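You operate a simulated robot arm through the tools that you are given. There is no shell and no other tool. Be economical: measure what you need, move in short steps, check, and stop when the job is done.

Carry out the task below with a simulated robot arm. There is one attempt and no reset: what you move stays moved.

## Task
Unwrap small bobbin L203 and stand it back on the bobbin squares.
Fine: latch the film roll and swing the roller arm ON, wind all film back with the knob; arm OFF before lifting; leave the other bobbins.
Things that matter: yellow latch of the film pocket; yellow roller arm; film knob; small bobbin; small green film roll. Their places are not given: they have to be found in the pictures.

It is judged by the outcome, as a careful person would: the job done as asked, and still so three seconds after it is handed in. It fails if anything else is knocked over, pushed out of place, dropped, spilled or broken.

## Robot
A 6-joint arm with a two-finger parallel gripper, fixed in place. Base frame: the origin is at the foot of the arm, x ahead of it, y to its left, z up. Lengths are in mm, angles in degrees, forces in N, time in s.
With the tool pointing down near the work surface it reaches from about 140 to 580 mm from the base axis. Its first joint turns from -66.0 to 66.0 degrees. Payload 2.1 kg.
Tool frame: the origin (TCP) lies between the finger pads and is the grasp point; the fingertips stand 30 mm ahead of it; z points along the fingers, y is the line along which they close. The gripper opens to 94 mm. The fingers are 28 mm wide and 10 mm thick; the gripper's body (50 by 96 mm) begins 55 mm behind the TCP.
Orientation is told as [roll, pitch, yaw] about the base's x, y, z axes, in that order, counted from this pose: with the fingers straight down and closing along the base's y, the tool's x points along the base's -x, its y along +y and its z along -z.

## Interface
- The arm moves only by the tool apply_moves. Its argument "rows" is a list of rows, each a list of 3 entries, a list of its own where there are three numbers: the turn, a rotation vector about the tool's x, y, z in degrees, then the shift along the tool's x, y, z in mm, then the opening, from 0 (shut) to 1 (fully open). In form: [[[wx, wy, wz], [dx, dy, dz], grip], ...]. A call has 1 to 20 rows; each row is the pose to reach, as a shift and turn from the pose commanded when the call began, along the tool's axes at that moment. Each row takes 0.2 s and may step no farther than 50 mm and 8.6 degrees from the row before; otherwise, or with a gripper value out of range, the whole call is refused. Where a pose cannot be reached the arm comes as near as it can. A force on the tool above 50 N (or 10 N above the force at the start of the call, whichever is more), or a blocked arm, ends the call early, and 0.2 s more pass. Each finger travels about 72 mm/s and halts on what it meets, pressing with about 39 N; the grip force reading is that of the motor and also rises with nothing between the fingers. The clock runs only during rows and for 0.2 s after the last one: add rows that repeat a pose to give the fingers time. It gives the time, the measured TCP pose, the force on the tool (base axes), the opening and the grip force at its end, in the units of the frame above (readings bear some noise).
- Cameras (640 x 400 px; columns grow to the right, rows downward): "scene" is fixed at [49.5, -368.1, 489.4]; the picture's right is [0.75, -0.66, 0.00], its down [-0.40, -0.46, -0.80] and it looks along [0.52, 0.60, -0.60] (base axes); focal length 236 px, centre (320, 200). "wrist" rides on the gripper at [-37, 0, -58] in the tool frame; the picture's right is [0.00, -1.00, 0.00], its down [0.97, 0.00, -0.24] and it looks along [0.24, 0.00, 0.97] (tool axes); focal length 218 px, centre (320, 200).
- capture(camera): a new picture of that camera. The clock stands still meanwhile.
- point_at(camera, pixels): for up to 12 pixels [column, row] of the newest picture of that camera ("zoom" is the newest enlarged one), the place [x, y, z] in the base frame of the surface seen there, good to about 2 mm, but the place of the scene camera against the robot may be out by one fixed shift of up to 12 mm in any direction. The clock stands still meanwhile.
- zoom(camera, box): a new picture of the part [left, top, right, bottom] of that camera's present view, enlarged. The clock stands still meanwhile.
- job_done(): hands the job in; it is judged then, once.

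Work in short steps. Measure before you move; look again where a grasp or a placing could have gone wrong, and mend it. You have 80 turns and 34 pictures in all, those below and enlarged ones among them. Open the gripper and draw the arm clear of the work before you hand the job in, unless the task says otherwise; then end with one line.

The tools are called as name(argument=value, ...) on one line, values as JSON. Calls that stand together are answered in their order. apply_moves: Moves the arm, as the interface text tells. Its arguments: {"type":"object","properties":{"rows":{"type":"array","items":{"type":"array"}}},"required":["rows"]} The other tools are called the same way: capture (camera) takes a picture; point_at (camera, pixels) gives the place of the surface under pixels of a picture; zoom (camera, box) takes an enlarged picture of a part of a camera's view; job_done () hands the job in.

At the start:

```text
clock: 0.0
eef_pos: [382.2, 34.3, 352.3]
ee_rot: [0.1, 0.0, 0.0]
contact_force: [0.4, -0.4, 0.3]
opening: 94.1
grasp_force: 0.0
```

scene: 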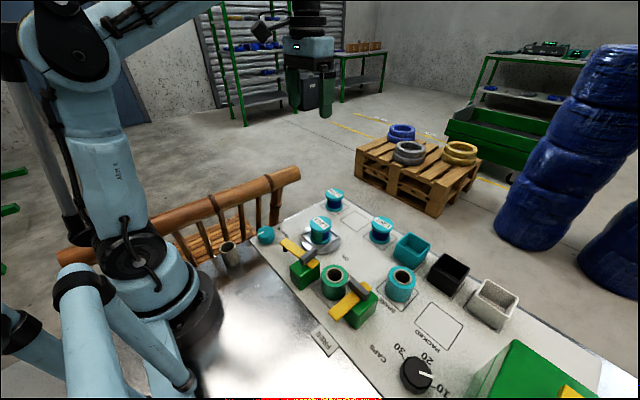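
wrist: 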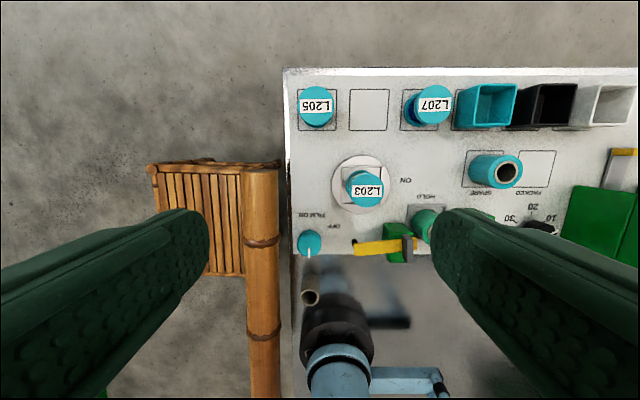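

The pictures show L203 at scene (320,230) on a turntable, film roll near (335,282), and yellow parts at (300,252) and (350,300). I zoom in to see them.

zoom(camera="scene", box=[240, 180, 440, 340])

zoom(camera="wrist", box=[280, 60, 640, 285])

```text
2.50 times, centred on (340, 260) of scene
```

zoom: 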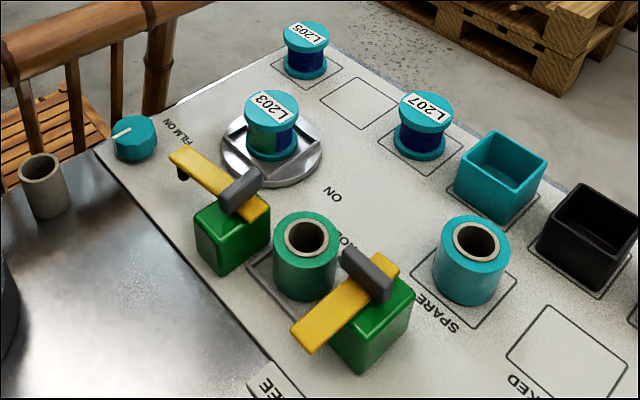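

```text
1.78 times, centred on (460, 172) of wrist
```

zoom: 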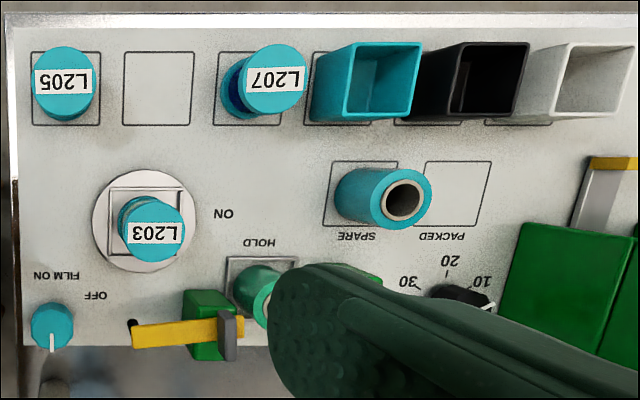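

I measure key spots in the enlarged wrist picture: knob (50,325), arm tip (135,330), post (210,310), handle (230,335), bobbin (155,230), ON (232,213), roll (255,290), surface.

point_at(camera="zoom", pixels=[[50, 325], [138, 336], [230, 335], [205, 300], [155, 215], [232, 213], [258, 280], [155, 95], [65, 60], [275, 60], [95, 295], [55, 275]])

point_at(camera="scene", pixels=[[266, 231], [289, 245], [312, 256], [337, 271], [320, 223], [342, 306], [363, 289], [324, 340], [341, 257], [354, 220], [356, 284], [370, 293]])

```text
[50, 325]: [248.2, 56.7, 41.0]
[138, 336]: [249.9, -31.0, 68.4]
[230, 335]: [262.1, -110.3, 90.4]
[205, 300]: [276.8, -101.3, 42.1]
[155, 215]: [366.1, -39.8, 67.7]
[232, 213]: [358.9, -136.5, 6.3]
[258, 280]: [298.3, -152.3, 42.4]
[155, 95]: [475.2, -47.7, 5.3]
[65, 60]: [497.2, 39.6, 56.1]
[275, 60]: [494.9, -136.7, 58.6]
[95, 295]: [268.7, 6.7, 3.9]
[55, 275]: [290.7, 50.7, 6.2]
```

```text
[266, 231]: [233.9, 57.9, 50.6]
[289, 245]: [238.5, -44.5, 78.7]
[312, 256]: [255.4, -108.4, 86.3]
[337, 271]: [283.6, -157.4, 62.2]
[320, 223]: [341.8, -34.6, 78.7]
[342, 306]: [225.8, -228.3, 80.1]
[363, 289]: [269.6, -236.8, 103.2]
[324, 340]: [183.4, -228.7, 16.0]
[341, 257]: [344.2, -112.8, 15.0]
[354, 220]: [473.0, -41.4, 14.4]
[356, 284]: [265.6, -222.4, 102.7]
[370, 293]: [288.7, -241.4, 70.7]
```

The scene camera looks offset (z about +9). I move the TCP to about (290,-120,330) so that the wrist camera looks straight on the station.

apply_moves(rows=[[[0, 0, 0], [25, -40, 0], 1], [[0, 0, 0], [50, -80, 0], 1], [[0, 0, 0], [75, -120, 0], 1], [[0, 0, 0], [95, -155, 0], 1], [[0, 0, 0], [95, -155, 0], 1]])

capture(camera="wrist")

```text
clock: 1.2
eef_pos: [287.2, -121.7, 352.1]
ee_rot: [0.1, -0.2, 0.0]
contact_force: [-0.6, -0.1, -0.3]
opening: 93.9
grasp_force: 0.0
```

```text
29 pictures are left
```

wrist: 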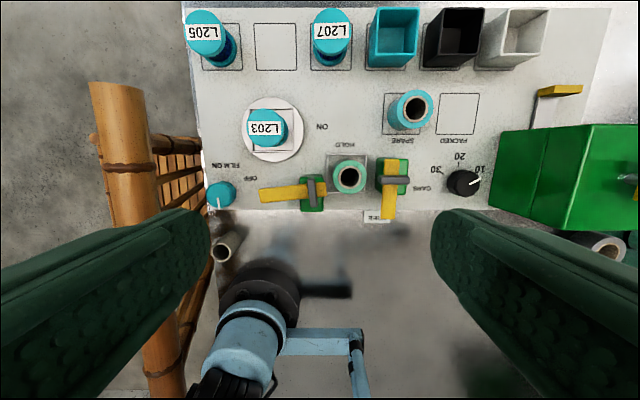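

Clear view now; I enlarge the part with knob, arm, roll and latch at (200-420, 90-225).

zoom(camera="wrist", box=[195, 90, 419, 230])

```text
2.86 times, centred on (307, 160) of wrist
```

zoom: 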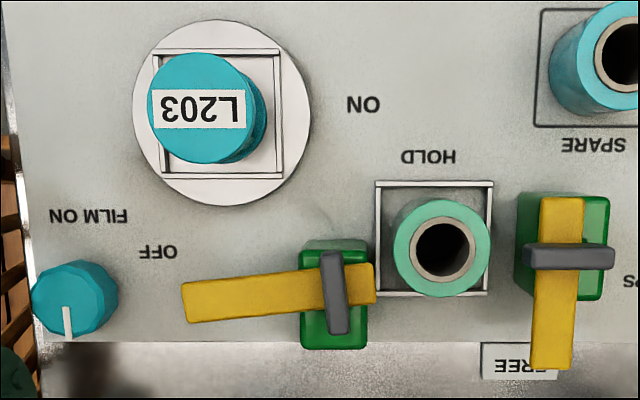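

I measure handle ends of arm (325,255)/(340,328), latch handle (527,256)/(610,258), bar ends, knob and bobbin in this enlarged picture.

point_at(camera="zoom", pixels=[[326, 256], [340, 328], [333, 292], [528, 256], [610, 258], [569, 257], [552, 355], [562, 202], [75, 292], [66, 315], [195, 303], [365, 282]])

point_at(camera="zoom", pixels=[[205, 75], [205, 145], [155, 108], [250, 108], [207, 108], [442, 205], [442, 291], [398, 247], [485, 247], [40, 290], [110, 285], [333, 335]])

```text
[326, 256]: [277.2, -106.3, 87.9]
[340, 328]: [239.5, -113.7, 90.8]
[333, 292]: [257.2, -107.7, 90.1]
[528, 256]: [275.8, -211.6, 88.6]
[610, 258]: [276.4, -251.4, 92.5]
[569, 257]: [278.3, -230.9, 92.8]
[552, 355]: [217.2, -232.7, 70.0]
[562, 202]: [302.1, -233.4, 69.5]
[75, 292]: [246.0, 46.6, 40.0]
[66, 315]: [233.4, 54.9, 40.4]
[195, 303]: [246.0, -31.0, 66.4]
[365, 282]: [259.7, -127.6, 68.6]
```

```text
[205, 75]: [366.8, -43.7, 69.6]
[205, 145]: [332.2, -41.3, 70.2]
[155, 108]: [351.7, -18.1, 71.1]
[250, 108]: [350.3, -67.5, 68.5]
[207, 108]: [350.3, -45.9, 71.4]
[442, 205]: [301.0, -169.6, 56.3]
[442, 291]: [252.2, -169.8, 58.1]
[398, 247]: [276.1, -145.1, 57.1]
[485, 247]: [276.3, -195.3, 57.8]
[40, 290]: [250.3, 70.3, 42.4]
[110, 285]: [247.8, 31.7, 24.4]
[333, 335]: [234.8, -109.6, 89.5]
```

Latch handle centre is (277,-231), top z≈91, bar z≈70, long end toward FREE; it needs about -90° of yaw to HOLD. I turn the tool to yaw +90 and go above it at z≈180.

apply_moves(rows=[[[0, 0, -8.5], [1, -10, 15], 1], [[0, 0, -17], [2, -20, 30], 1], [[0, 0, -25.5], [3, -30, 45], 1], [[0, 0, -34], [4, -40, 60], 1], [[0, 0, -42.5], [5, -50, 75], 0.9], [[0, 0, -51], [6, -60, 90], 0.8], [[0, 0, -59.5], [7, -70, 105], 0.7], [[0, 0, -68], [8, -80, 120], 0.6], [[0, 0, -76.5], [9, -95, 135], 0.5], [[0, 0, -85], [10, -105, 150], 0.45], [[0, 0, -90], [10, -109, 172], 0.45], [[0, 0, -90], [10, -109, 172], 0.45]])

capture(camera="wrist")

```text
clock: 3.8
eef_pos: [277.6, -229.4, 180.4]
ee_rot: [-0.1, 0.0, 90.2]
contact_force: [0.1, -0.5, 0.0]
opening: 42.3
grasp_force: 0.0
```

```text
27 pictures are left
```

wrist: 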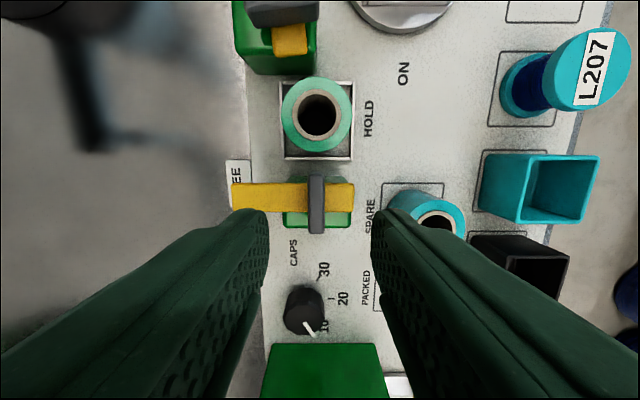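

Handle at (316,205) lies between the fingers. I go down to z≈102 and close on it.

apply_moves(rows=[[[0, 0, 0], [1, 0, 40], 0.45], [[0, 0, 0], [1, 0, 65], 0.45], [[0, 0, 0], [1, 0, 78], 0.45], [[0, 0, 0], [1, 0, 78], 0.1], [[0, 0, 0], [1, 0, 78], 0.05], [[0, 0, 0], [1, 0, 78], 0.05]])

```text
clock: 5.2
eef_pos: [276.3, -231.6, 101.4]
ee_rot: [0.0, -0.1, 89.8]
contact_force: [-19.2, 0.3, -5.8]
opening: 15.8
grasp_force: 9.7
```

Grasped (15.8 mm opening). I turn the latch clockwise seen from above (tool +z turn), first 40°.

apply_moves(rows=[[[0, 0, 0], [0, 1, 0], 0.0], [[0, 0, 8], [0, 1, 0], 0.0], [[0, 0, 16], [0, 1, 0], 0.0], [[0, 0, 24], [0, 1, 0], 0.0], [[0, 0, 32], [0, 1, 0], 0.0], [[0, 0, 40], [0, 1, 0], 0.0], [[0, 0, 40], [0, 1, 0], 0.0]])

```text
clock: 6.8
eef_pos: [274.8, -231.1, 103.8]
ee_rot: [0.1, 0.2, 49.9]
contact_force: [-17.8, -10.7, -32.1]
opening: 11.8
grasp_force: 44.7
```

The opening shrank to 11.8 and z crept up 2 mm; I check whether the latch turned.

zoom(camera="scene", box=[280, 220, 440, 340])

```text
3.33 times, centred on (360, 280) of scene
```

zoom: 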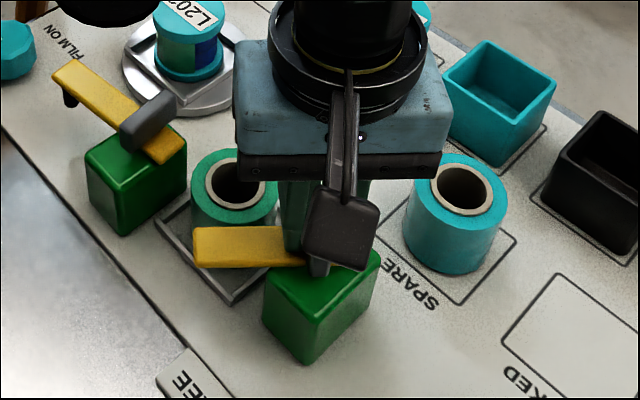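

The latch follows (now diagonal over the roll). I raise 2 mm, recentre slightly and turn a further 48°.

apply_moves(rows=[[[0, 0, 0], [-1, -1, -2], 0.0], [[0, 0, 8], [-1, -1, -2], 0.0], [[0, 0, 16], [-1, -1, -2], 0.0], [[0, 0, 24], [-1, -1, -2], 0.0], [[0, 0, 32], [-1, -1, -2], 0.0], [[0, 0, 40], [-1, -1, -2], 0.0], [[0, 0, 48], [-1, -1, -2], 0.0], [[0, 0, 48], [-1, -1, -2], 0.0]])

zoom(camera="scene", box=[280, 220, 440, 340])

```text
clock: 8.6
eef_pos: [279.4, -232.7, 104.7]
ee_rot: [-0.6, -0.3, 1.8]
contact_force: [12.4, -41.4, -16.5]
opening: 11.8
grasp_force: 45.2
```

```text
3.33 times, centred on (360, 280) of scene
```

zoom: 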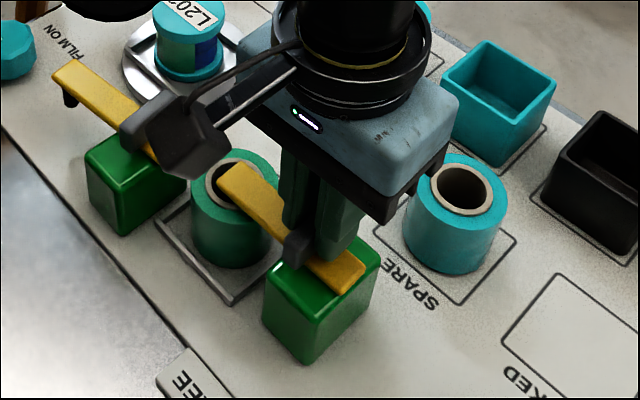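

Latch now lies across the roll toward +y. I open, rise 80 mm and look from above.

apply_moves(rows=[[[0, 0, 0], [0, 0, 0], 0.3], [[0, 0, 0], [0, 0, 0], 0.4], [[0, 0, 0], [0, 0, -40], 0.45], [[0, 0, 0], [0, 0, -80], 0.45], [[0, 0, 0], [-20, 0, -120], 0.45], [[0, 0, 0], [-20, 0, -120], 0.45]])

capture(camera="wrist")

```text
clock: 10.0
eef_pos: [297.1, -228.9, 224.2]
ee_rot: [0.1, -0.1, 2.0]
contact_force: [0.6, -0.1, -0.4]
opening: 42.5
grasp_force: 0.1
```

```text
24 pictures are left
```

wrist: 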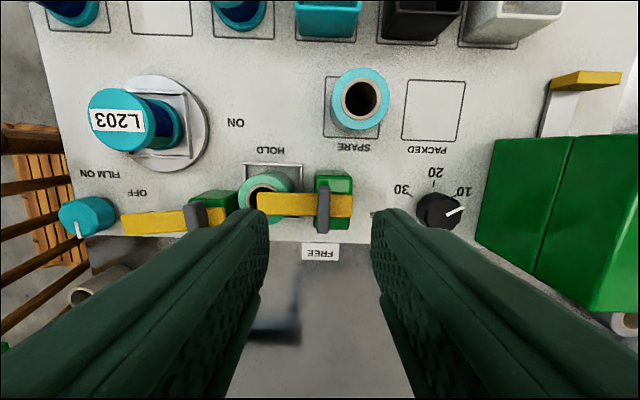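

I measure label positions HOLD (270,150), FREE (320,252), ON (235,123), OFF (137,193), plus the latch bar ends.

point_at(camera="wrist", pixels=[[270, 150], [320, 252], [235, 123], [137, 193], [262, 203], [348, 207], [323, 205], [101, 173], [123, 224], [352, 147], [130, 75], [166, 130]])

```text
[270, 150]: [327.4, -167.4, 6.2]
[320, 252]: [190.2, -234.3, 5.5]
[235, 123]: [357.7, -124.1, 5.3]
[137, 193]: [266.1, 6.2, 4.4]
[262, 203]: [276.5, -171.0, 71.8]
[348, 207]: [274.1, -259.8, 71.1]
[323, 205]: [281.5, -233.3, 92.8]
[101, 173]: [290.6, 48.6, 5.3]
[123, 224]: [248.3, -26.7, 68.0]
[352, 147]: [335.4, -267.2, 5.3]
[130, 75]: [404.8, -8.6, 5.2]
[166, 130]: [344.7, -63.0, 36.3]
```

Latch bar now runs (274,-260)→(276,-171), straight over the roll: HOLD. Next, the roller arm handle, centred (258,-109.5) at yaw ≈10; I move over it and look.

apply_moves(rows=[[[0, 0, -4], [10, 40, 0], 0.45], [[0, 0, -8], [20, 80, 20], 0.45], [[0, 0, -8], [35, 120, 40], 0.45], [[0, 0, -8], [35, 120, 44], 0.45]])

capture(camera="wrist")

```text
clock: 11.0
eef_pos: [258.9, -110.9, 180.9]
ee_rot: [0.0, -0.1, 10.1]
contact_force: [-0.1, 0.1, 0.6]
opening: 42.3
grasp_force: 0.1
```

```text
23 pictures are left
```

wrist: 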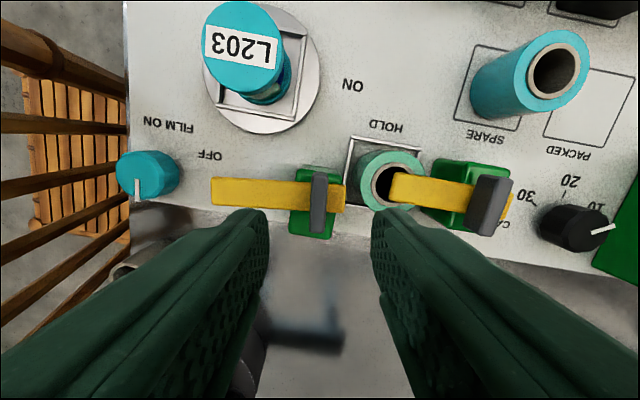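

Handle at (318,203) is aligned and centred. I descend to z≈104 and close.

apply_moves(rows=[[[0, 0, 0], [0, 1, 40], 0.4], [[0, 0, 0], [0, 1, 65], 0.4], [[0, 0, 0], [0, 1, 77], 0.4], [[0, 0, 0], [0, 1, 77], 0.1], [[0, 0, 0], [0, 1, 77], 0.0], [[0, 0, 0], [0, 1, 77], 0.0]])

```text
clock: 12.4
eef_pos: [258.5, -109.9, 102.3]
ee_rot: [0.2, 0.0, 9.9]
contact_force: [-1.1, 17.1, -7.8]
opening: 12.9
grasp_force: 44.8
```

Grasped at 12.9 mm. I turn the arm 48° clockwise toward ON, then check.

apply_moves(rows=[[[0, 0, 8], [0, 0, -1], 0.0], [[0, 0, 16], [0, 0, -1], 0.0], [[0, 0, 24], [0, 0, -1], 0.0], [[0, 0, 32], [0, 0, -1], 0.0], [[0, 0, 40], [0, 0, -1], 0.0], [[0, 0, 48], [0, 0, -1], 0.0], [[0, 0, 48], [0, 0, -1], 0.0]])

zoom(camera="scene", box=[250, 190, 410, 310])

```text
clock: 14.0
eef_pos: [257.7, -112.2, 105.3]
ee_rot: [-0.4, 0.0, -38.1]
contact_force: [-29.3, -21.0, -13.1]
opening: 11.7
grasp_force: 44.5
```

```text
3.33 times, centred on (330, 250) of scene
```

zoom: 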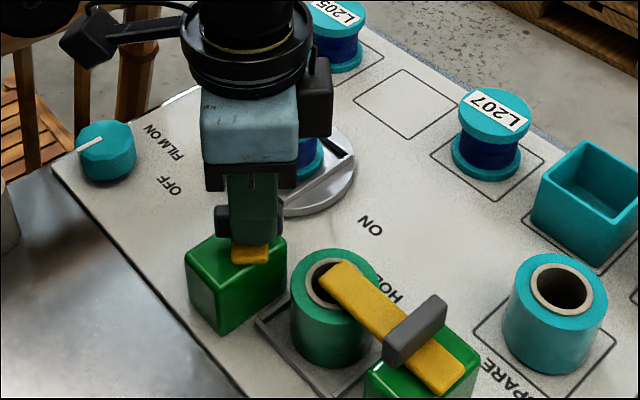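

The arm follows. Force (-29,-21) shows the true pivot is ~2 mm off, so I relax that way and turn 24° more.

apply_moves(rows=[[[0, 0, 0], [-0.5, -1.8, 0], 0.0], [[0, 0, 8], [-0.5, -1.8, 0], 0.0], [[0, 0, 16], [-0.5, -1.8, 0], 0.0], [[0, 0, 24], [-0.5, -1.8, 0], 0.0], [[0, 0, 24], [-0.5, -1.8, 0], 0.0]])

```text
clock: 15.2
eef_pos: [257.8, -112.7, 105.2]
ee_rot: [-0.3, -0.2, -62.0]
contact_force: [-23.3, -22.3, -7.8]
opening: 15.3
grasp_force: 44.9
```

Opening rose to 15.3, so the arm seems to have met a stop about 7° ago. I release, rise and look from above.

apply_moves(rows=[[[0, 0, 16], [0, 0, 0], 0.0], [[0, 0, 16], [0, 0, 0], 0.3], [[0, 0, 16], [0, 0, 0], 0.45], [[0, 0, 16], [0, 0, -40], 0.45], [[0, 0, 8], [0, 0, -80], 0.45], [[0, 0, 0], [0, 0, -120], 0.45], [[0, 0, 0], [0, 0, -120], 0.45]])

capture(camera="wrist")

```text
refused: row 1 steps farther than a row can; nothing moved
```

```text
21 pictures are left
```

wrist: 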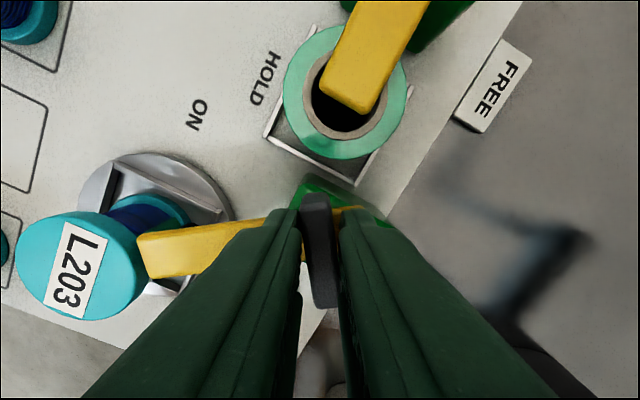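

The arm tip now presses on the L203 bobbin, i.e. ON by contact. I release (turn not needed) and rise.

apply_moves(rows=[[[0, 0, -5], [0, 0, 0], 0.1], [[0, 0, -5], [0, 0, 0], 0.3], [[0, 0, -5], [0, 0, 0], 0.45], [[0, 0, -5], [0, 0, -40], 0.45], [[0, 0, -5], [0, 0, -80], 0.45], [[0, 0, -5], [0, 0, -110], 0.45], [[0, 0, -5], [0, 0, -110], 0.45]])

zoom(camera="scene", box=[240, 180, 400, 300])

capture(camera="wrist")

```text
clock: 16.8
eef_pos: [258.9, -110.9, 215.9]
ee_rot: [0.1, -0.1, -57.0]
contact_force: [-0.3, -0.6, 0.3]
opening: 42.5
grasp_force: 0.0
```

```text
3.33 times, centred on (320, 240) of scene
```

zoom: 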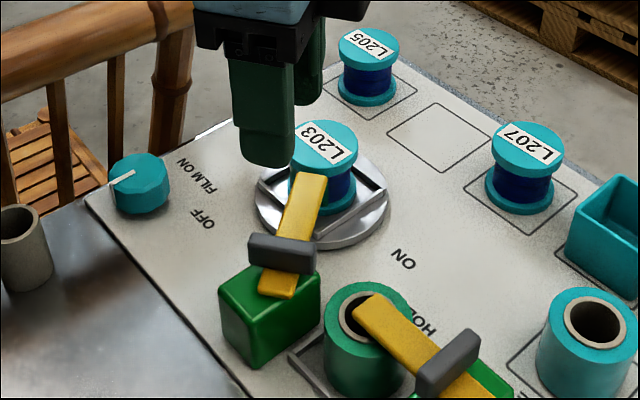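

```text
19 pictures are left
```

wrist: 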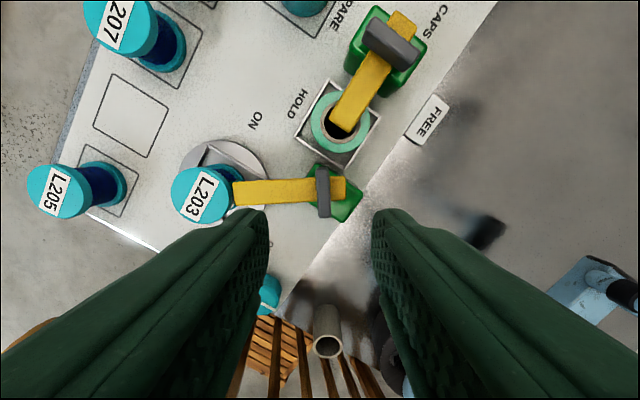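

Arm tip touches L203's flange; roll latched. Before going to the knob I measure the bamboo rail near it in the scene and the knob.

point_at(camera="scene", pixels=[[250, 188], [215, 203], [280, 182], [295, 174], [227, 247], [266, 232], [266, 243], [276, 228], [258, 226], [269, 219]])

```text
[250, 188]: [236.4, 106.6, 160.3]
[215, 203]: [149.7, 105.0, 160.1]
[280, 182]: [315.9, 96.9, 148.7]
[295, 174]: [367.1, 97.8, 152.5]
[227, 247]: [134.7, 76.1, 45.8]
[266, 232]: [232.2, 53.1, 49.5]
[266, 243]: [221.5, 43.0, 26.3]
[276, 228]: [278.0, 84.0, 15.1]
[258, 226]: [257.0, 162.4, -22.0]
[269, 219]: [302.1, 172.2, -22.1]
```

The rail (y≳90, z≈120-155) is close to the knob, so the tool should work at yaw ≈ -90 (camera toward -y). I move to about (248,20,216), yaw -90, and look.

apply_moves(rows=[[[0, 0, 7], [23, 12, 0], 0.6], [[0, 0, 14], [46, 25, 0], 0.6], [[0, 0, 21], [70, 37, 0], 0.6], [[0, 0, 28], [93, 50, 0], 0.65], [[0, 0, 33], [116, 62, 0], 0.65], [[0, 0, 33], [116, 62, 0], 0.65]])

capture(camera="wrist")

```text
clock: 18.2
eef_pos: [246.8, 20.6, 216.0]
ee_rot: [0.1, 0.1, -90.0]
contact_force: [0.2, -0.2, -1.4]
opening: 60.8
grasp_force: 0.0
```

```text
18 pictures are left
```

wrist: 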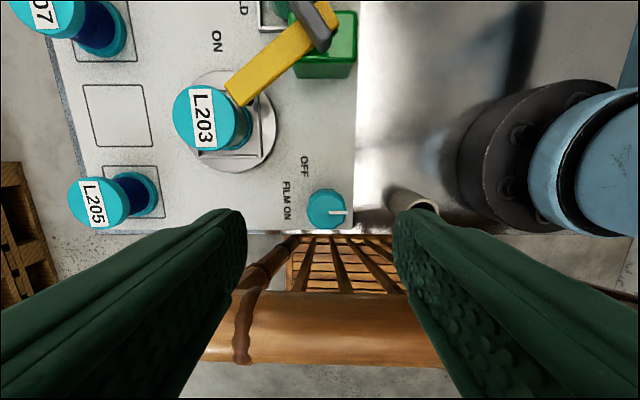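

I measure rail edges (330,296),(270,296),(330,330) and knob edges: (326,190),(326,228),(308,208),(345,208), center (326,209).

point_at(camera="wrist", pixels=[[330, 296], [250, 298], [330, 330], [400, 296], [326, 192], [326, 226], [311, 209], [343, 205], [326, 209], [338, 211], [330, 246], [400, 203]])

```text
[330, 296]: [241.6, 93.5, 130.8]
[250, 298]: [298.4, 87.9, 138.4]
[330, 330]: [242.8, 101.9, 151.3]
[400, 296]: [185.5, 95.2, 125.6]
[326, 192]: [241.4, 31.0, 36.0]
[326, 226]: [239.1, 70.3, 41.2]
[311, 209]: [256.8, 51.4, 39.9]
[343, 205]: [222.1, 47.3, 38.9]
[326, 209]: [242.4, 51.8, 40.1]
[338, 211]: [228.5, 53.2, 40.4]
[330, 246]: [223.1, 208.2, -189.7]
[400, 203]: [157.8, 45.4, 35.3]
```

Knob centre ≈ (240.5,51), radius ≈19, top z 41; rail front y≈88. I tilt the tool 25° so its body leans to -y, away from the rail, and come to (240.5,43,100).

apply_moves(rows=[[[0, 8, 0], [6, -2, 30], 0.65], [[0, 16, 0], [12, -4, 60], 0.65], [[0, 24, 0], [18, -6, 90], 0.65], [[0, 25, 0], [22.4, -6.3, 116], 0.65], [[0, 25, 0], [22.4, -6.3, 116], 0.65]])

capture(camera="wrist")

```text
clock: 19.4
eef_pos: [242.7, 41.6, 99.3]
ee_rot: [0.1, 25.0, -90.0]
contact_force: [-0.5, -0.4, 0.1]
opening: 61.1
grasp_force: 0.1
```

```text
17 pictures are left
```

wrist: 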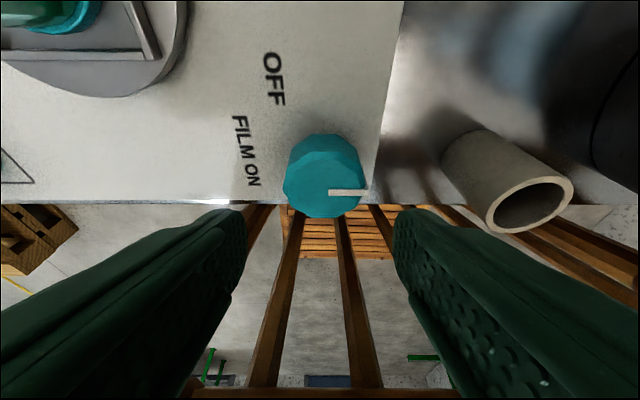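

Knob is centred between the fingers at (323,178). I go straight down 54 mm and close on it.

apply_moves(rows=[[[0, 0, 0], [-11, -1, 25], 0.65], [[0, 0, 0], [-18, -1, 42], 0.65], [[0, 0, 0], [-21.5, -1, 49.5], 0.65], [[0, 0, 0], [-21.5, -1, 49.5], 0.4], [[0, 0, 0], [-21.5, -1, 49.5], 0.2], [[0, 0, 0], [-21.5, -1, 49.5], 0.2]])

```text
clock: 20.8
eef_pos: [240.7, 43.0, 43.2]
ee_rot: [0.1, 24.9, -89.9]
contact_force: [3.7, 3.9, -19.9]
opening: 43.6
grasp_force: 44.7
```

Knob gripped (43.6 mm). I turn it 45° clockwise about the vertical, then look at the film.

apply_moves(rows=[[[-3.17, 0, 6.8], [0.1, -1.04, 0], 0.2], [[-6.34, 0, 13.6], [0.25, -2.07, 0.1], 0.2], [[-9.5, 0, 20.4], [0.55, -3.06, 0.26], 0.2], [[-12.7, 0, 27.2], [0.97, -4, 0.45], 0.2], [[-15.85, 0, 34], [1.5, -4.87, 0.7], 0.2], [[-19, 0, 40.8], [2.12, -5.66, 1], 0.2], [[-19, 0, 40.8], [2.12, -5.66, 1], 0.2]])

zoom(camera="scene", box=[240, 180, 400, 300])

```text
clock: 22.4
eef_pos: [230.7, 47.5, 44.0]
ee_rot: [-0.4, 25.0, -135.2]
contact_force: [-26.9, 8.6, 3.8]
opening: 43.5
grasp_force: 45.2
```

```text
3.33 times, centred on (320, 240) of scene
```

zoom: 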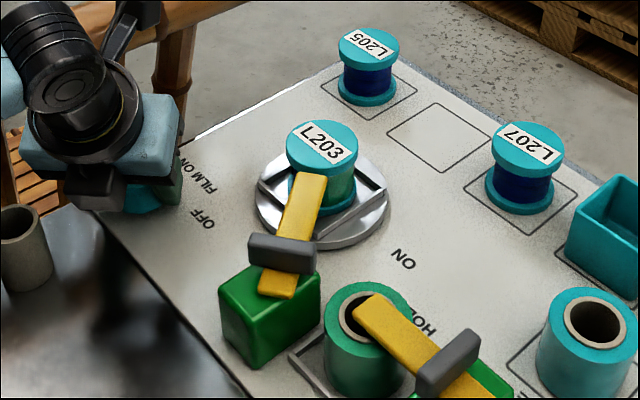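

Clockwise made more green film appear on L203's core, so film winds back counter-clockwise. I turn the knob CCW 82° (with knob axis corrected to y≈54.5).

apply_moves(rows=[[[0, 0, 0], [-0.83, -2.47, -0.39], 0.2], [[3.17, 0, -6.8], [-0.77, -1, -0.36], 0.2], [[6.34, 0, -13.6], [-0.5, 0.57, -0.24], 0.2], [[9.5, 0, -20.4], [-0.06, 1.9, 0], 0.2], [[12.68, 0, -27.2], [0.5, 3.25, 0.24], 0.2], [[15.85, 0, -34], [1.27, 4.5, 0.6], 0.2], [[19, 0, -40.8], [2.2, 5.66, 1.0], 0.2], [[22.2, 0, -47.6], [3.2, 6.65, 1.5], 0.2], [[25.4, 0, -54.4], [4.35, 7.5, 2.0], 0.2], [[28.5, 0, -61.2], [5.57, 8.13, 2.6], 0.2], [[31.7, 0, -68], [6.8, 8.66, 3.2], 0.2], [[34.9, 0, -74.8], [8.2, 8.9, 3.8], 0.2], [[34.9, 0, -74.8], [8.2, 8.9, 3.8], 0.2]])

zoom(camera="scene", box=[240, 180, 400, 300])

```text
clock: 25.2
eef_pos: [247.3, 45.5, 45.6]
ee_rot: [0.2, 24.8, -52.4]
contact_force: [9.3, 7.4, -23.7]
opening: 43.8
grasp_force: 45.0
```

```text
3.33 times, centred on (320, 240) of scene
```

zoom: 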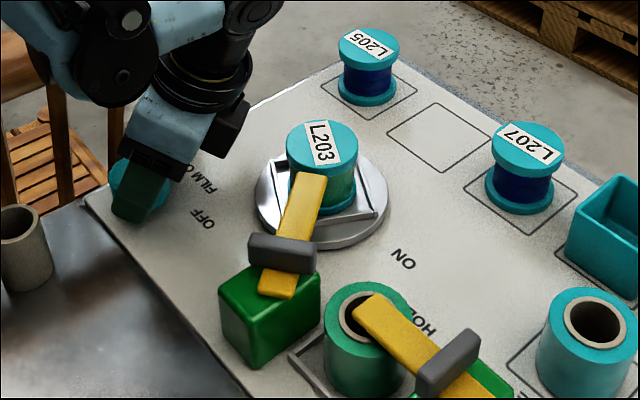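

The turntable and label turned with CCW. I regrasp: open, swing back 68°, close and turn CCW another 68°.

apply_moves(rows=[[[0, 0, 0], [0, 0, 0], 0.65], [[-3.59, 0, 7.7], [0.11, -1.7, 0.05], 0.65], [[-7.18, 0, 15.41], [0.46, -3.36, 0.21], 0.65], [[-10.78, 0, 23.11], [1.02, -4.95, 0.47], 0.65], [[-14.37, 0, 30.81], [1.78, -6.43, 0.83], 0.65], [[-17.96, 0, 38.52], [2.74, -7.77, 1.28], 0.65], [[-21.55, 0, 46.22], [3.86, -8.94, 1.8], 0.65], [[-25.15, 0, 53.93], [5.13, -9.91, 2.39], 0.65], [[-28.74, 0, 61.63], [6.52, -10.66, 3.04], 0.65], [[-28.74, 0, 61.63], [6.52, -10.66, 3.04], 0.2], [[-28.74, 0, 61.63], [6.52, -10.66, 3.04], 0.2], [[-25.15, 0, 53.93], [5.13, -9.91, 2.39], 0.2], [[-21.55, 0, 46.22], [3.86, -8.94, 1.8], 0.2], [[-17.96, 0, 38.52], [2.74, -7.77, 1.28], 0.2], [[-14.37, 0, 30.81], [1.78, -6.43, 0.83], 0.2], [[-10.78, 0, 23.11], [1.02, -4.95, 0.47], 0.2], [[-7.18, 0, 15.41], [0.46, -3.36, 0.21], 0.2], [[-3.59, 0, 7.7], [0.11, -1.7, 0.05], 0.2], [[0, 0, 0], [0, 0, 0], 0.2]])

zoom(camera="scene", box=[290, 195, 390, 295])

```text
clock: 29.2
eef_pos: [247.8, 46.2, 44.4]
ee_rot: [0.1, 24.8, -52.3]
contact_force: [8.2, -3.0, -27.5]
opening: 44.3
grasp_force: 45.6
```

```text
4.00 times, centred on (340, 245) of scene
```

zoom: 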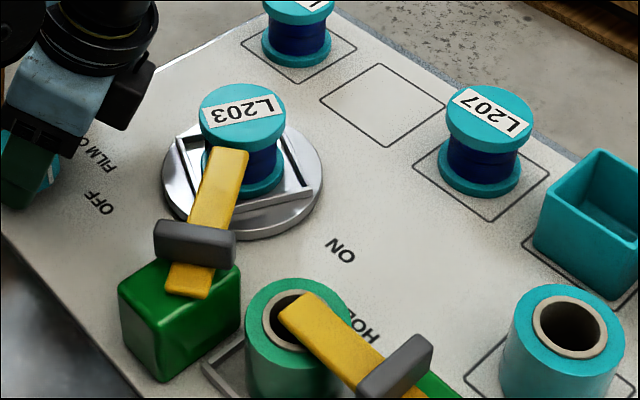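

The core now shows blue and the table turned further. I repeat the same regrasp and CCW turn.

apply_moves(rows=[[[0, 0, 0], [0, 0, 0], 0.65], [[-3.59, 0, 7.7], [0.11, -1.7, 0.05], 0.65], [[-7.18, 0, 15.41], [0.46, -3.36, 0.21], 0.65], [[-10.78, 0, 23.11], [1.02, -4.95, 0.47], 0.65], [[-14.37, 0, 30.81], [1.78, -6.43, 0.83], 0.65], [[-17.96, 0, 38.52], [2.74, -7.77, 1.28], 0.65], [[-21.55, 0, 46.22], [3.86, -8.94, 1.8], 0.65], [[-25.15, 0, 53.93], [5.13, -9.91, 2.39], 0.65], [[-28.74, 0, 61.63], [6.52, -10.66, 3.04], 0.65], [[-28.74, 0, 61.63], [6.52, -10.66, 3.04], 0.2], [[-28.74, 0, 61.63], [6.52, -10.66, 3.04], 0.2], [[-25.15, 0, 53.93], [5.13, -9.91, 2.39], 0.2], [[-21.55, 0, 46.22], [3.86, -8.94, 1.8], 0.2], [[-17.96, 0, 38.52], [2.74, -7.77, 1.28], 0.2], [[-14.37, 0, 30.81], [1.78, -6.43, 0.83], 0.2], [[-10.78, 0, 23.11], [1.02, -4.95, 0.47], 0.2], [[-7.18, 0, 15.41], [0.46, -3.36, 0.21], 0.2], [[-3.59, 0, 7.7], [0.11, -1.7, 0.05], 0.2], [[0, 0, 0], [0, 0, 0], 0.2]])

zoom(camera="scene", box=[240, 190, 370, 290])

```text
clock: 33.2
eef_pos: [247.3, 45.6, 44.7]
ee_rot: [0.1, 25.2, -52.3]
contact_force: [8.9, -4.6, 8.3]
opening: 44.1
grasp_force: 45.3
```

```text
4.00 times, centred on (305, 240) of scene
```

zoom: 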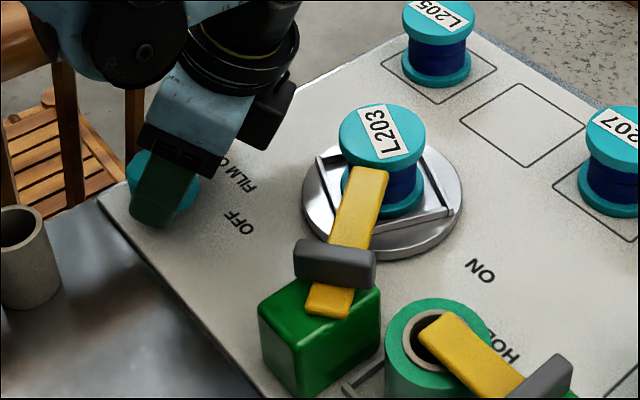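

Core looks blue from this side. I check the knob pointer through the wrist camera.

capture(camera="wrist")

```text
12 pictures are left
```

wrist: 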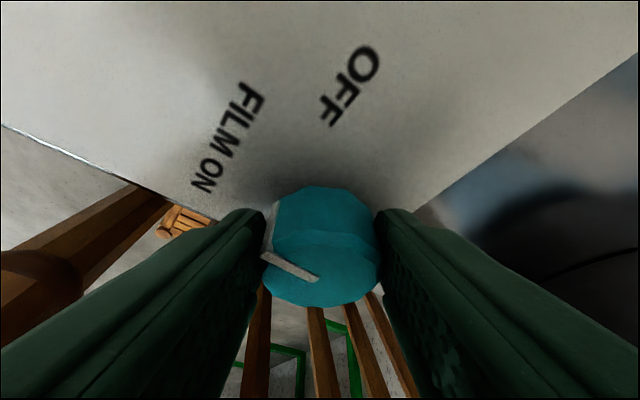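

Pointer is now near the FILM ON side (about 5°), so no slipping. I make another CCW cycle and look closely at the bobbin core.

apply_moves(rows=[[[0, 0, 0], [0, 0, 0], 0.65], [[-3.59, 0, 7.7], [0.11, -1.7, 0.05], 0.65], [[-7.18, 0, 15.41], [0.46, -3.36, 0.21], 0.65], [[-10.78, 0, 23.11], [1.02, -4.95, 0.47], 0.65], [[-14.37, 0, 30.81], [1.78, -6.43, 0.83], 0.65], [[-17.96, 0, 38.52], [2.74, -7.77, 1.28], 0.65], [[-21.55, 0, 46.22], [3.86, -8.94, 1.8], 0.65], [[-25.15, 0, 53.93], [5.13, -9.91, 2.39], 0.65], [[-28.74, 0, 61.63], [6.52, -10.66, 3.04], 0.65], [[-28.74, 0, 61.63], [6.52, -10.66, 3.04], 0.2], [[-28.74, 0, 61.63], [6.52, -10.66, 3.04], 0.2], [[-25.15, 0, 53.93], [5.13, -9.91, 2.39], 0.2], [[-21.55, 0, 46.22], [3.86, -8.94, 1.8], 0.2], [[-17.96, 0, 38.52], [2.74, -7.77, 1.28], 0.2], [[-14.37, 0, 30.81], [1.78, -6.43, 0.83], 0.2], [[-10.78, 0, 23.11], [1.02, -4.95, 0.47], 0.2], [[-7.18, 0, 15.41], [0.46, -3.36, 0.21], 0.2], [[-3.59, 0, 7.7], [0.11, -1.7, 0.05], 0.2], [[0, 0, 0], [0, 0, 0], 0.2]])

zoom(camera="scene", box=[285, 200, 365, 300])

```text
clock: 37.2
eef_pos: [247.4, 46.9, 45.6]
ee_rot: [0.2, 25.0, -52.1]
contact_force: [3.8, 6.5, -19.8]
opening: 43.5
grasp_force: 45.5
```

```text
4.00 times, centred on (325, 250) of scene
```

zoom: 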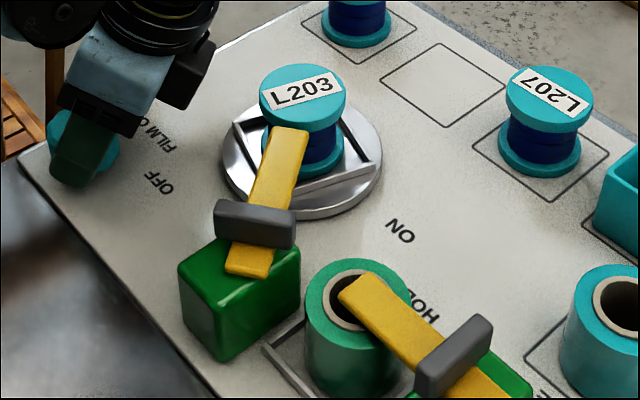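

Core stays blue as the label keeps turning (about +90° per cycle). I do another CCW cycle to bring the remaining side into view.

apply_moves(rows=[[[0, 0, 0], [0, 0, 0], 0.65], [[-3.59, 0, 7.7], [0.11, -1.7, 0.05], 0.65], [[-7.18, 0, 15.41], [0.46, -3.36, 0.21], 0.65], [[-10.78, 0, 23.11], [1.02, -4.95, 0.47], 0.65], [[-14.37, 0, 30.81], [1.78, -6.43, 0.83], 0.65], [[-17.96, 0, 38.52], [2.74, -7.77, 1.28], 0.65], [[-21.55, 0, 46.22], [3.86, -8.94, 1.8], 0.65], [[-25.15, 0, 53.93], [5.13, -9.91, 2.39], 0.65], [[-28.74, 0, 61.63], [6.52, -10.66, 3.04], 0.65], [[-28.74, 0, 61.63], [6.52, -10.66, 3.04], 0.2], [[-28.74, 0, 61.63], [6.52, -10.66, 3.04], 0.2], [[-25.15, 0, 53.93], [5.13, -9.91, 2.39], 0.2], [[-21.55, 0, 46.22], [3.86, -8.94, 1.8], 0.2], [[-17.96, 0, 38.52], [2.74, -7.77, 1.28], 0.2], [[-14.37, 0, 30.81], [1.78, -6.43, 0.83], 0.2], [[-10.78, 0, 23.11], [1.02, -4.95, 0.47], 0.2], [[-7.18, 0, 15.41], [0.46, -3.36, 0.21], 0.2], [[-3.59, 0, 7.7], [0.11, -1.7, 0.05], 0.2], [[0, 0, 0], [0, 0, 0], 0.2]])

zoom(camera="scene", box=[285, 200, 365, 300])

```text
clock: 41.2
eef_pos: [247.5, 45.8, 45.6]
ee_rot: [0.1, 25.0, -52.2]
contact_force: [2.3, -5.0, -10.7]
opening: 44.1
grasp_force: 45.1
```

```text
4.00 times, centred on (325, 250) of scene
```

zoom: 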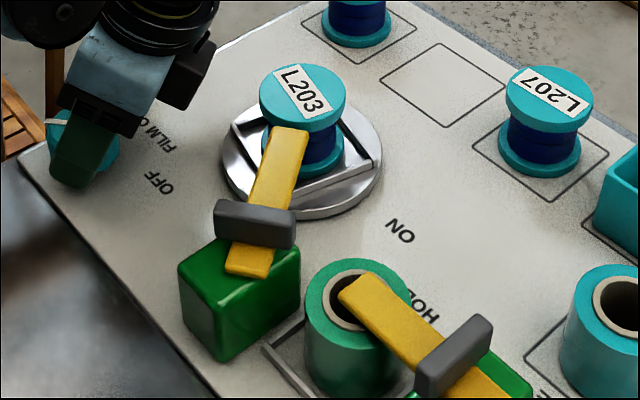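

Core still blue all over in each view. I release the knob, rise straight up and level the tool to inspect the bobbin and knob from above.

apply_moves(rows=[[[0, 0, 0], [0, 0, 0], 0.65], [[0, 0, 0], [0, 0, 0], 0.65], [[0, 0, 0], [12.7, 0, -27.2], 0.65], [[0, 0, 0], [29.6, 0, -63.4], 0.65], [[0, 0, 0], [46.5, 0, -99.7], 0.65], [[0, 0, 0], [63.4, 0, -136], 0.65], [[0, -8, 0], [70, 0, -150], 0.65], [[0, -16, 0], [74, 0, -160], 0.65], [[0, -24, 0], [76, 0, -163], 0.65], [[0, -25, 0], [76, 0, -163], 0.65]])

capture(camera="wrist")

```text
clock: 43.4
eef_pos: [247.8, 45.4, 225.0]
ee_rot: [0.1, 0.0, -52.5]
contact_force: [0.6, 0.7, 0.3]
opening: 61.3
grasp_force: 0.0
```

```text
9 pictures are left
```

wrist: 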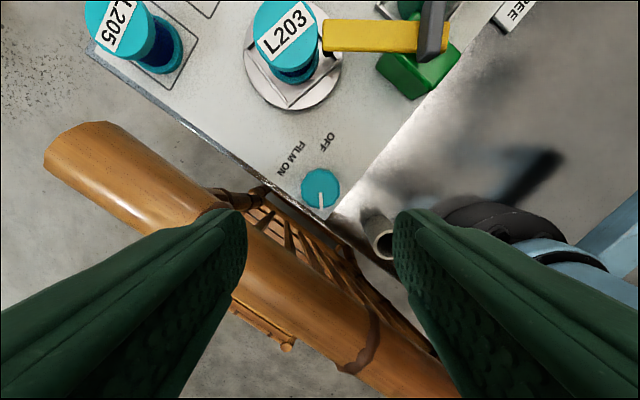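

Core is blue from this side too (knob:table ratio is 4; four quarter views all blue), so the film is off. Next I go over the roller-arm handle at (258.9,-110.9), yaw -57, to swing it back OFF.

apply_moves(rows=[[[0, 0, 1], [-33, -22, 0], 0.55], [[0, 0, 2], [-66, -44, 0], 0.45], [[0, 0, 3], [-98, -65, 0], 0.45], [[0, 0, 4.5], [-131, -86.5, 0], 0.45], [[0, 0, 4.5], [-131, -86.5, 40], 0.45], [[0, 0, 4.5], [-131, -86.5, 40], 0.45]])

capture(camera="wrist")

```text
clock: 44.8
eef_pos: [261.1, -109.7, 183.6]
ee_rot: [0.1, 0.0, -56.9]
contact_force: [-0.2, -0.8, -0.3]
opening: 42.4
grasp_force: 0.2
```

```text
8 pictures are left
```

wrist: 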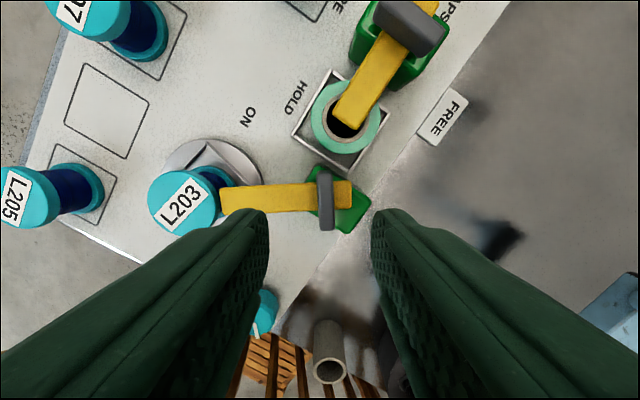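

Handle at (326,200), slightly right of centre; I correct 3 mm, descend to z≈104 and close.

apply_moves(rows=[[[0, 0, 0], [0.3, -3, 40], 0.4], [[0, 0, 0], [0.3, -3, 68], 0.4], [[0, 0, 0], [0.3, -3, 79], 0.4], [[0, 0, 0], [0.3, -3, 79], 0.1], [[0, 0, 0], [0.3, -3, 79], 0.0], [[0, 0, 0], [0.3, -3, 79], 0.0]])

```text
clock: 46.2
eef_pos: [256.7, -109.9, 103.7]
ee_rot: [0.0, 0.0, -56.8]
contact_force: [-0.1, -3.1, -10.5]
opening: 12.8
grasp_force: 45.2
```

Gripped at 12.8 mm. I swing the arm back CCW 66° toward OFF.

apply_moves(rows=[[[0, 0, -8], [0, 0, -1], 0.0], [[0, 0, -16], [0, 0, -1], 0.0], [[0, 0, -24], [0, 0, -1], 0.0], [[0, 0, -32], [0, 0, -1], 0.0], [[0, 0, -40], [0, 0, -1], 0.0], [[0, 0, -48], [0, 0, -1], 0.0], [[0, 0, -56], [0, 0, -1], 0.0], [[0, 0, -64], [0, 0, -1], 0.0], [[0, 0, -66], [0, 0, -1], 0.0], [[0, 0, -66], [0, 0, -1], 0.0]])

```text
clock: 48.4
eef_pos: [256.3, -110.0, 107.9]
ee_rot: [0.6, -0.3, 9.1]
contact_force: [7.9, 31.0, 5.2]
opening: 12.4
grasp_force: 45.0
```

Arm turned back (yaw +9, still gripped). I release, rise, and move toward the bobbin to view everything.

apply_moves(rows=[[[0, 0, 0], [0, 0, 0], 0.3], [[0, 0, 0], [0, 0, 0], 0.45], [[0, 0, 0], [0, 0, -45], 0.6], [[0, 0, 0], [0, 0, -90], 0.8], [[0, 0, 3], [-23, 12, -125], 0.8], [[0, 0, 6], [-46, 25, -125], 0.8], [[0, 0, 9], [-70, 38, -125], 0.8], [[0, 0, 9], [-93, 50, -125], 0.8], [[0, 0, 9], [-93, 50, -125], 0.8]])

capture(camera="wrist")

zoom(camera="scene", box=[240, 190, 370, 290])

```text
clock: 50.4
eef_pos: [339.2, -46.2, 233.4]
ee_rot: [0.1, 0.0, 0.1]
contact_force: [-0.3, -0.3, -0.2]
opening: 75.4
grasp_force: 0.1
```

```text
7 pictures are left
```

wrist: 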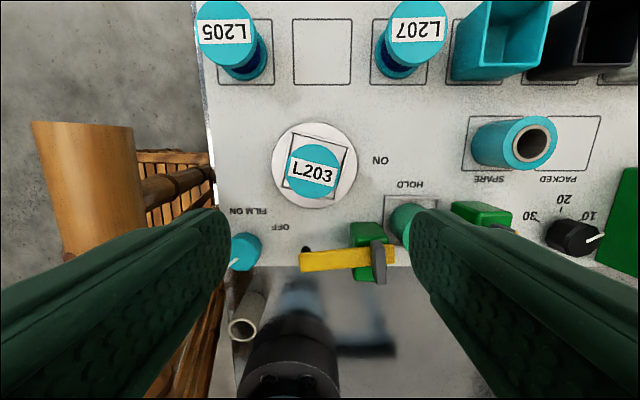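

```text
4.00 times, centred on (305, 240) of scene
```

zoom: 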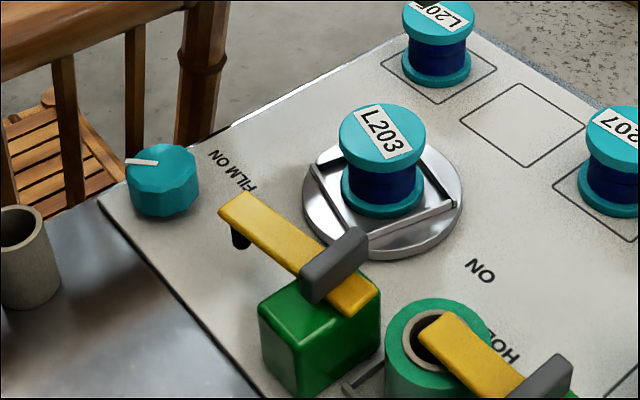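

Arm is back at OFF and the core is all blue. I measure L203's top and the empty square's corners in the wrist picture, plus heights in the scene zoom.

point_at(camera="wrist", pixels=[[315, 147], [315, 196], [290, 172], [339, 172], [293, 20], [350, 20], [350, 84], [293, 84], [322, 52], [223, 20], [416, 22]])

point_at(camera="zoom", pixels=[[382, 130], [382, 162], [384, 190], [384, 210], [384, 216], [380, 232], [437, 45], [437, 78], [330, 215], [425, 180]])

```text
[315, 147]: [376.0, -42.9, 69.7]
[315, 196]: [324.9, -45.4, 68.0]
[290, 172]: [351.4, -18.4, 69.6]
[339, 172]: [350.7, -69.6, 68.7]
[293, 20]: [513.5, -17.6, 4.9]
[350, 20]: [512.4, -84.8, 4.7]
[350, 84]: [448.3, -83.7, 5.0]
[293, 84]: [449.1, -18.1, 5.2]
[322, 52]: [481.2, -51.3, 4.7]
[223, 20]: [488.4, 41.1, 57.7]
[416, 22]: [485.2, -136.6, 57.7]
```

```text
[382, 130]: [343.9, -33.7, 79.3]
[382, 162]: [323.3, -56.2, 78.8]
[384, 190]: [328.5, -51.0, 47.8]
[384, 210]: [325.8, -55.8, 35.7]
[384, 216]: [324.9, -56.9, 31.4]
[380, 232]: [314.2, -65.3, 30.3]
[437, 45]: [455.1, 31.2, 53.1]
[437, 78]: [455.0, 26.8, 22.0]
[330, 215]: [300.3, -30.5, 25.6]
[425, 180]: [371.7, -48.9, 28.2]
```

L203 centre (350.5,-44), z 18–69; empty square centre (481,-51). I move over, descend to z≈54 with 75 mm opening and close.

apply_moves(rows=[[[0, 0, 0], [-11.3, 2.2, 40], 0.8], [[0, 0, 0], [-11.3, 2.2, 85], 0.8], [[0, 0, 0], [-11.3, 2.2, 130], 0.8], [[0, 0, 0], [-11.3, 2.2, 160], 0.8], [[0, 0, 0], [-11.3, 2.2, 179], 0.8], [[0, 0, 0], [-11.3, 2.2, 179], 0.8], [[0, 0, 0], [-11.3, 2.2, 179], 0.5], [[0, 0, 0], [-11.3, 2.2, 179], 0.4], [[0, 0, 0], [-11.3, 2.2, 179], 0.4]])

```text
clock: 51.8
eef_pos: [349.6, -46.2, 56.2]
ee_rot: [0.3, 0.1, -0.1]
contact_force: [-1.2, -1.6, 13.2]
opening: 74.4
grasp_force: 0.1
stopped in row 6: the force on the tool passed its limit (the readings are from after the stop); the commanded pose is now the measured one
```

A contact stopped the descent at z 56. I look at what touches.

zoom(camera="scene", box=[280, 180, 380, 280])

```text
4.00 times, centred on (330, 230) of scene
```

zoom: 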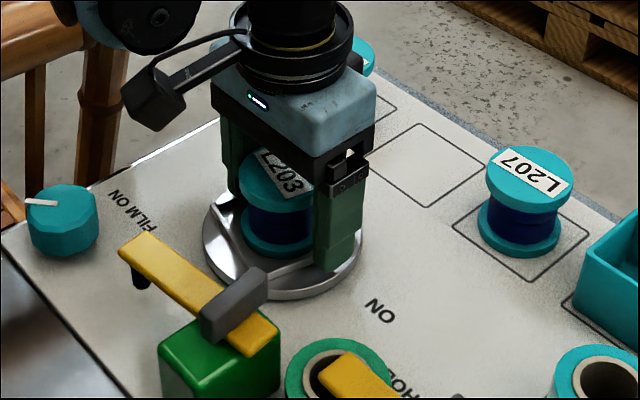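

The fingertips rest on the turntable's square rails. I raise 3 mm, shift 1.5 mm in +y, and close on the upper flange.

apply_moves(rows=[[[0, 0, 0], [-1, 1.5, -3], 0.8], [[0, 0, 0], [-1, 1.5, -3], 0.55], [[0, 0, 0], [-1, 1.5, -3], 0.4], [[0, 0, 0], [-1, 1.5, -3], 0.4], [[0, 0, 0], [-1, 1.5, -3], 0.4]])

```text
clock: 53.0
eef_pos: [351.8, -44.5, 57.3]
ee_rot: [0.4, 0.0, 0.1]
contact_force: [0.0, -0.3, -0.2]
opening: 54.5
grasp_force: 39.0
```

Bobbin gripped (54.5 mm). I lift 50 mm and carry it over the empty square.

apply_moves(rows=[[[0, 0, 0], [0, 0, -20], 0.4], [[0, 0, 0], [0, 0, -50], 0.4], [[0, 0, 0], [-30, -2, -60], 0.4], [[0, 0, 0], [-65, -4, -60], 0.4], [[0, 0, 0], [-100, -6, -60], 0.4], [[0, 0, 0], [-129.5, -6.5, -60], 0.4], [[0, 0, 0], [-129.5, -6.5, -60], 0.4]])

zoom(camera="scene", box=[280, 150, 440, 270])

```text
clock: 54.6
eef_pos: [482.2, -51.9, 116.1]
ee_rot: [0.2, -0.1, 0.0]
contact_force: [-0.4, -1.3, -1.6]
opening: 54.6
grasp_force: 38.7
```

```text
3.33 times, centred on (360, 210) of scene
```

zoom: 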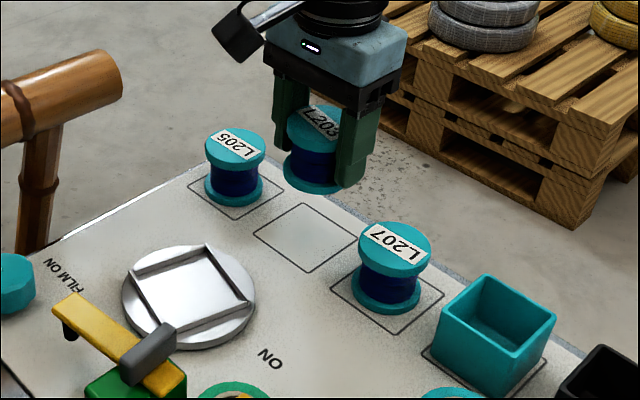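

Bobbin held upright over the square. I lower 67 mm first, then by small steps to contact.

apply_moves(rows=[[[0, 0, 0], [1, 0.7, 30], 0.4], [[0, 0, 0], [1, 0.7, 55], 0.4], [[0, 0, 0], [1, 0.7, 64], 0.4], [[0, 0, 0], [1, 0.7, 67], 0.4], [[0, 0, 0], [1, 0.7, 68.5], 0.4], [[0, 0, 0], [1, 0.7, 68.5], 0.4]])

```text
clock: 56.0
eef_pos: [479.2, -51.4, 48.0]
ee_rot: [0.2, 0.0, 0.0]
contact_force: [-0.4, 0.2, -2.4]
opening: 54.4
grasp_force: 38.5
```

No contact yet at z 48; I lower a further 2 mm in small steps.

apply_moves(rows=[[[0, 0, 0], [0, 0, 1], 0.4], [[0, 0, 0], [0, 0, 2], 0.4], [[0, 0, 0], [0, 0, 2], 0.4]])

```text
clock: 56.8
eef_pos: [478.6, -50.1, 46.6]
ee_rot: [0.2, 0.0, -0.1]
contact_force: [0.6, 0.0, -1.7]
opening: 54.6
grasp_force: 39.6
```

apply_moves(rows=[[[0, 0, 0], [0, 0, 1], 0.4], [[0, 0, 0], [0, 0, 2], 0.4], [[0, 0, 0], [0, 0, 2], 0.4]])

```text
clock: 57.6
eef_pos: [479.3, -49.8, 45.3]
ee_rot: [0.3, 0.1, 0.1]
contact_force: [-6.7, 1.2, 40.3]
opening: 54.3
grasp_force: 39.0
```

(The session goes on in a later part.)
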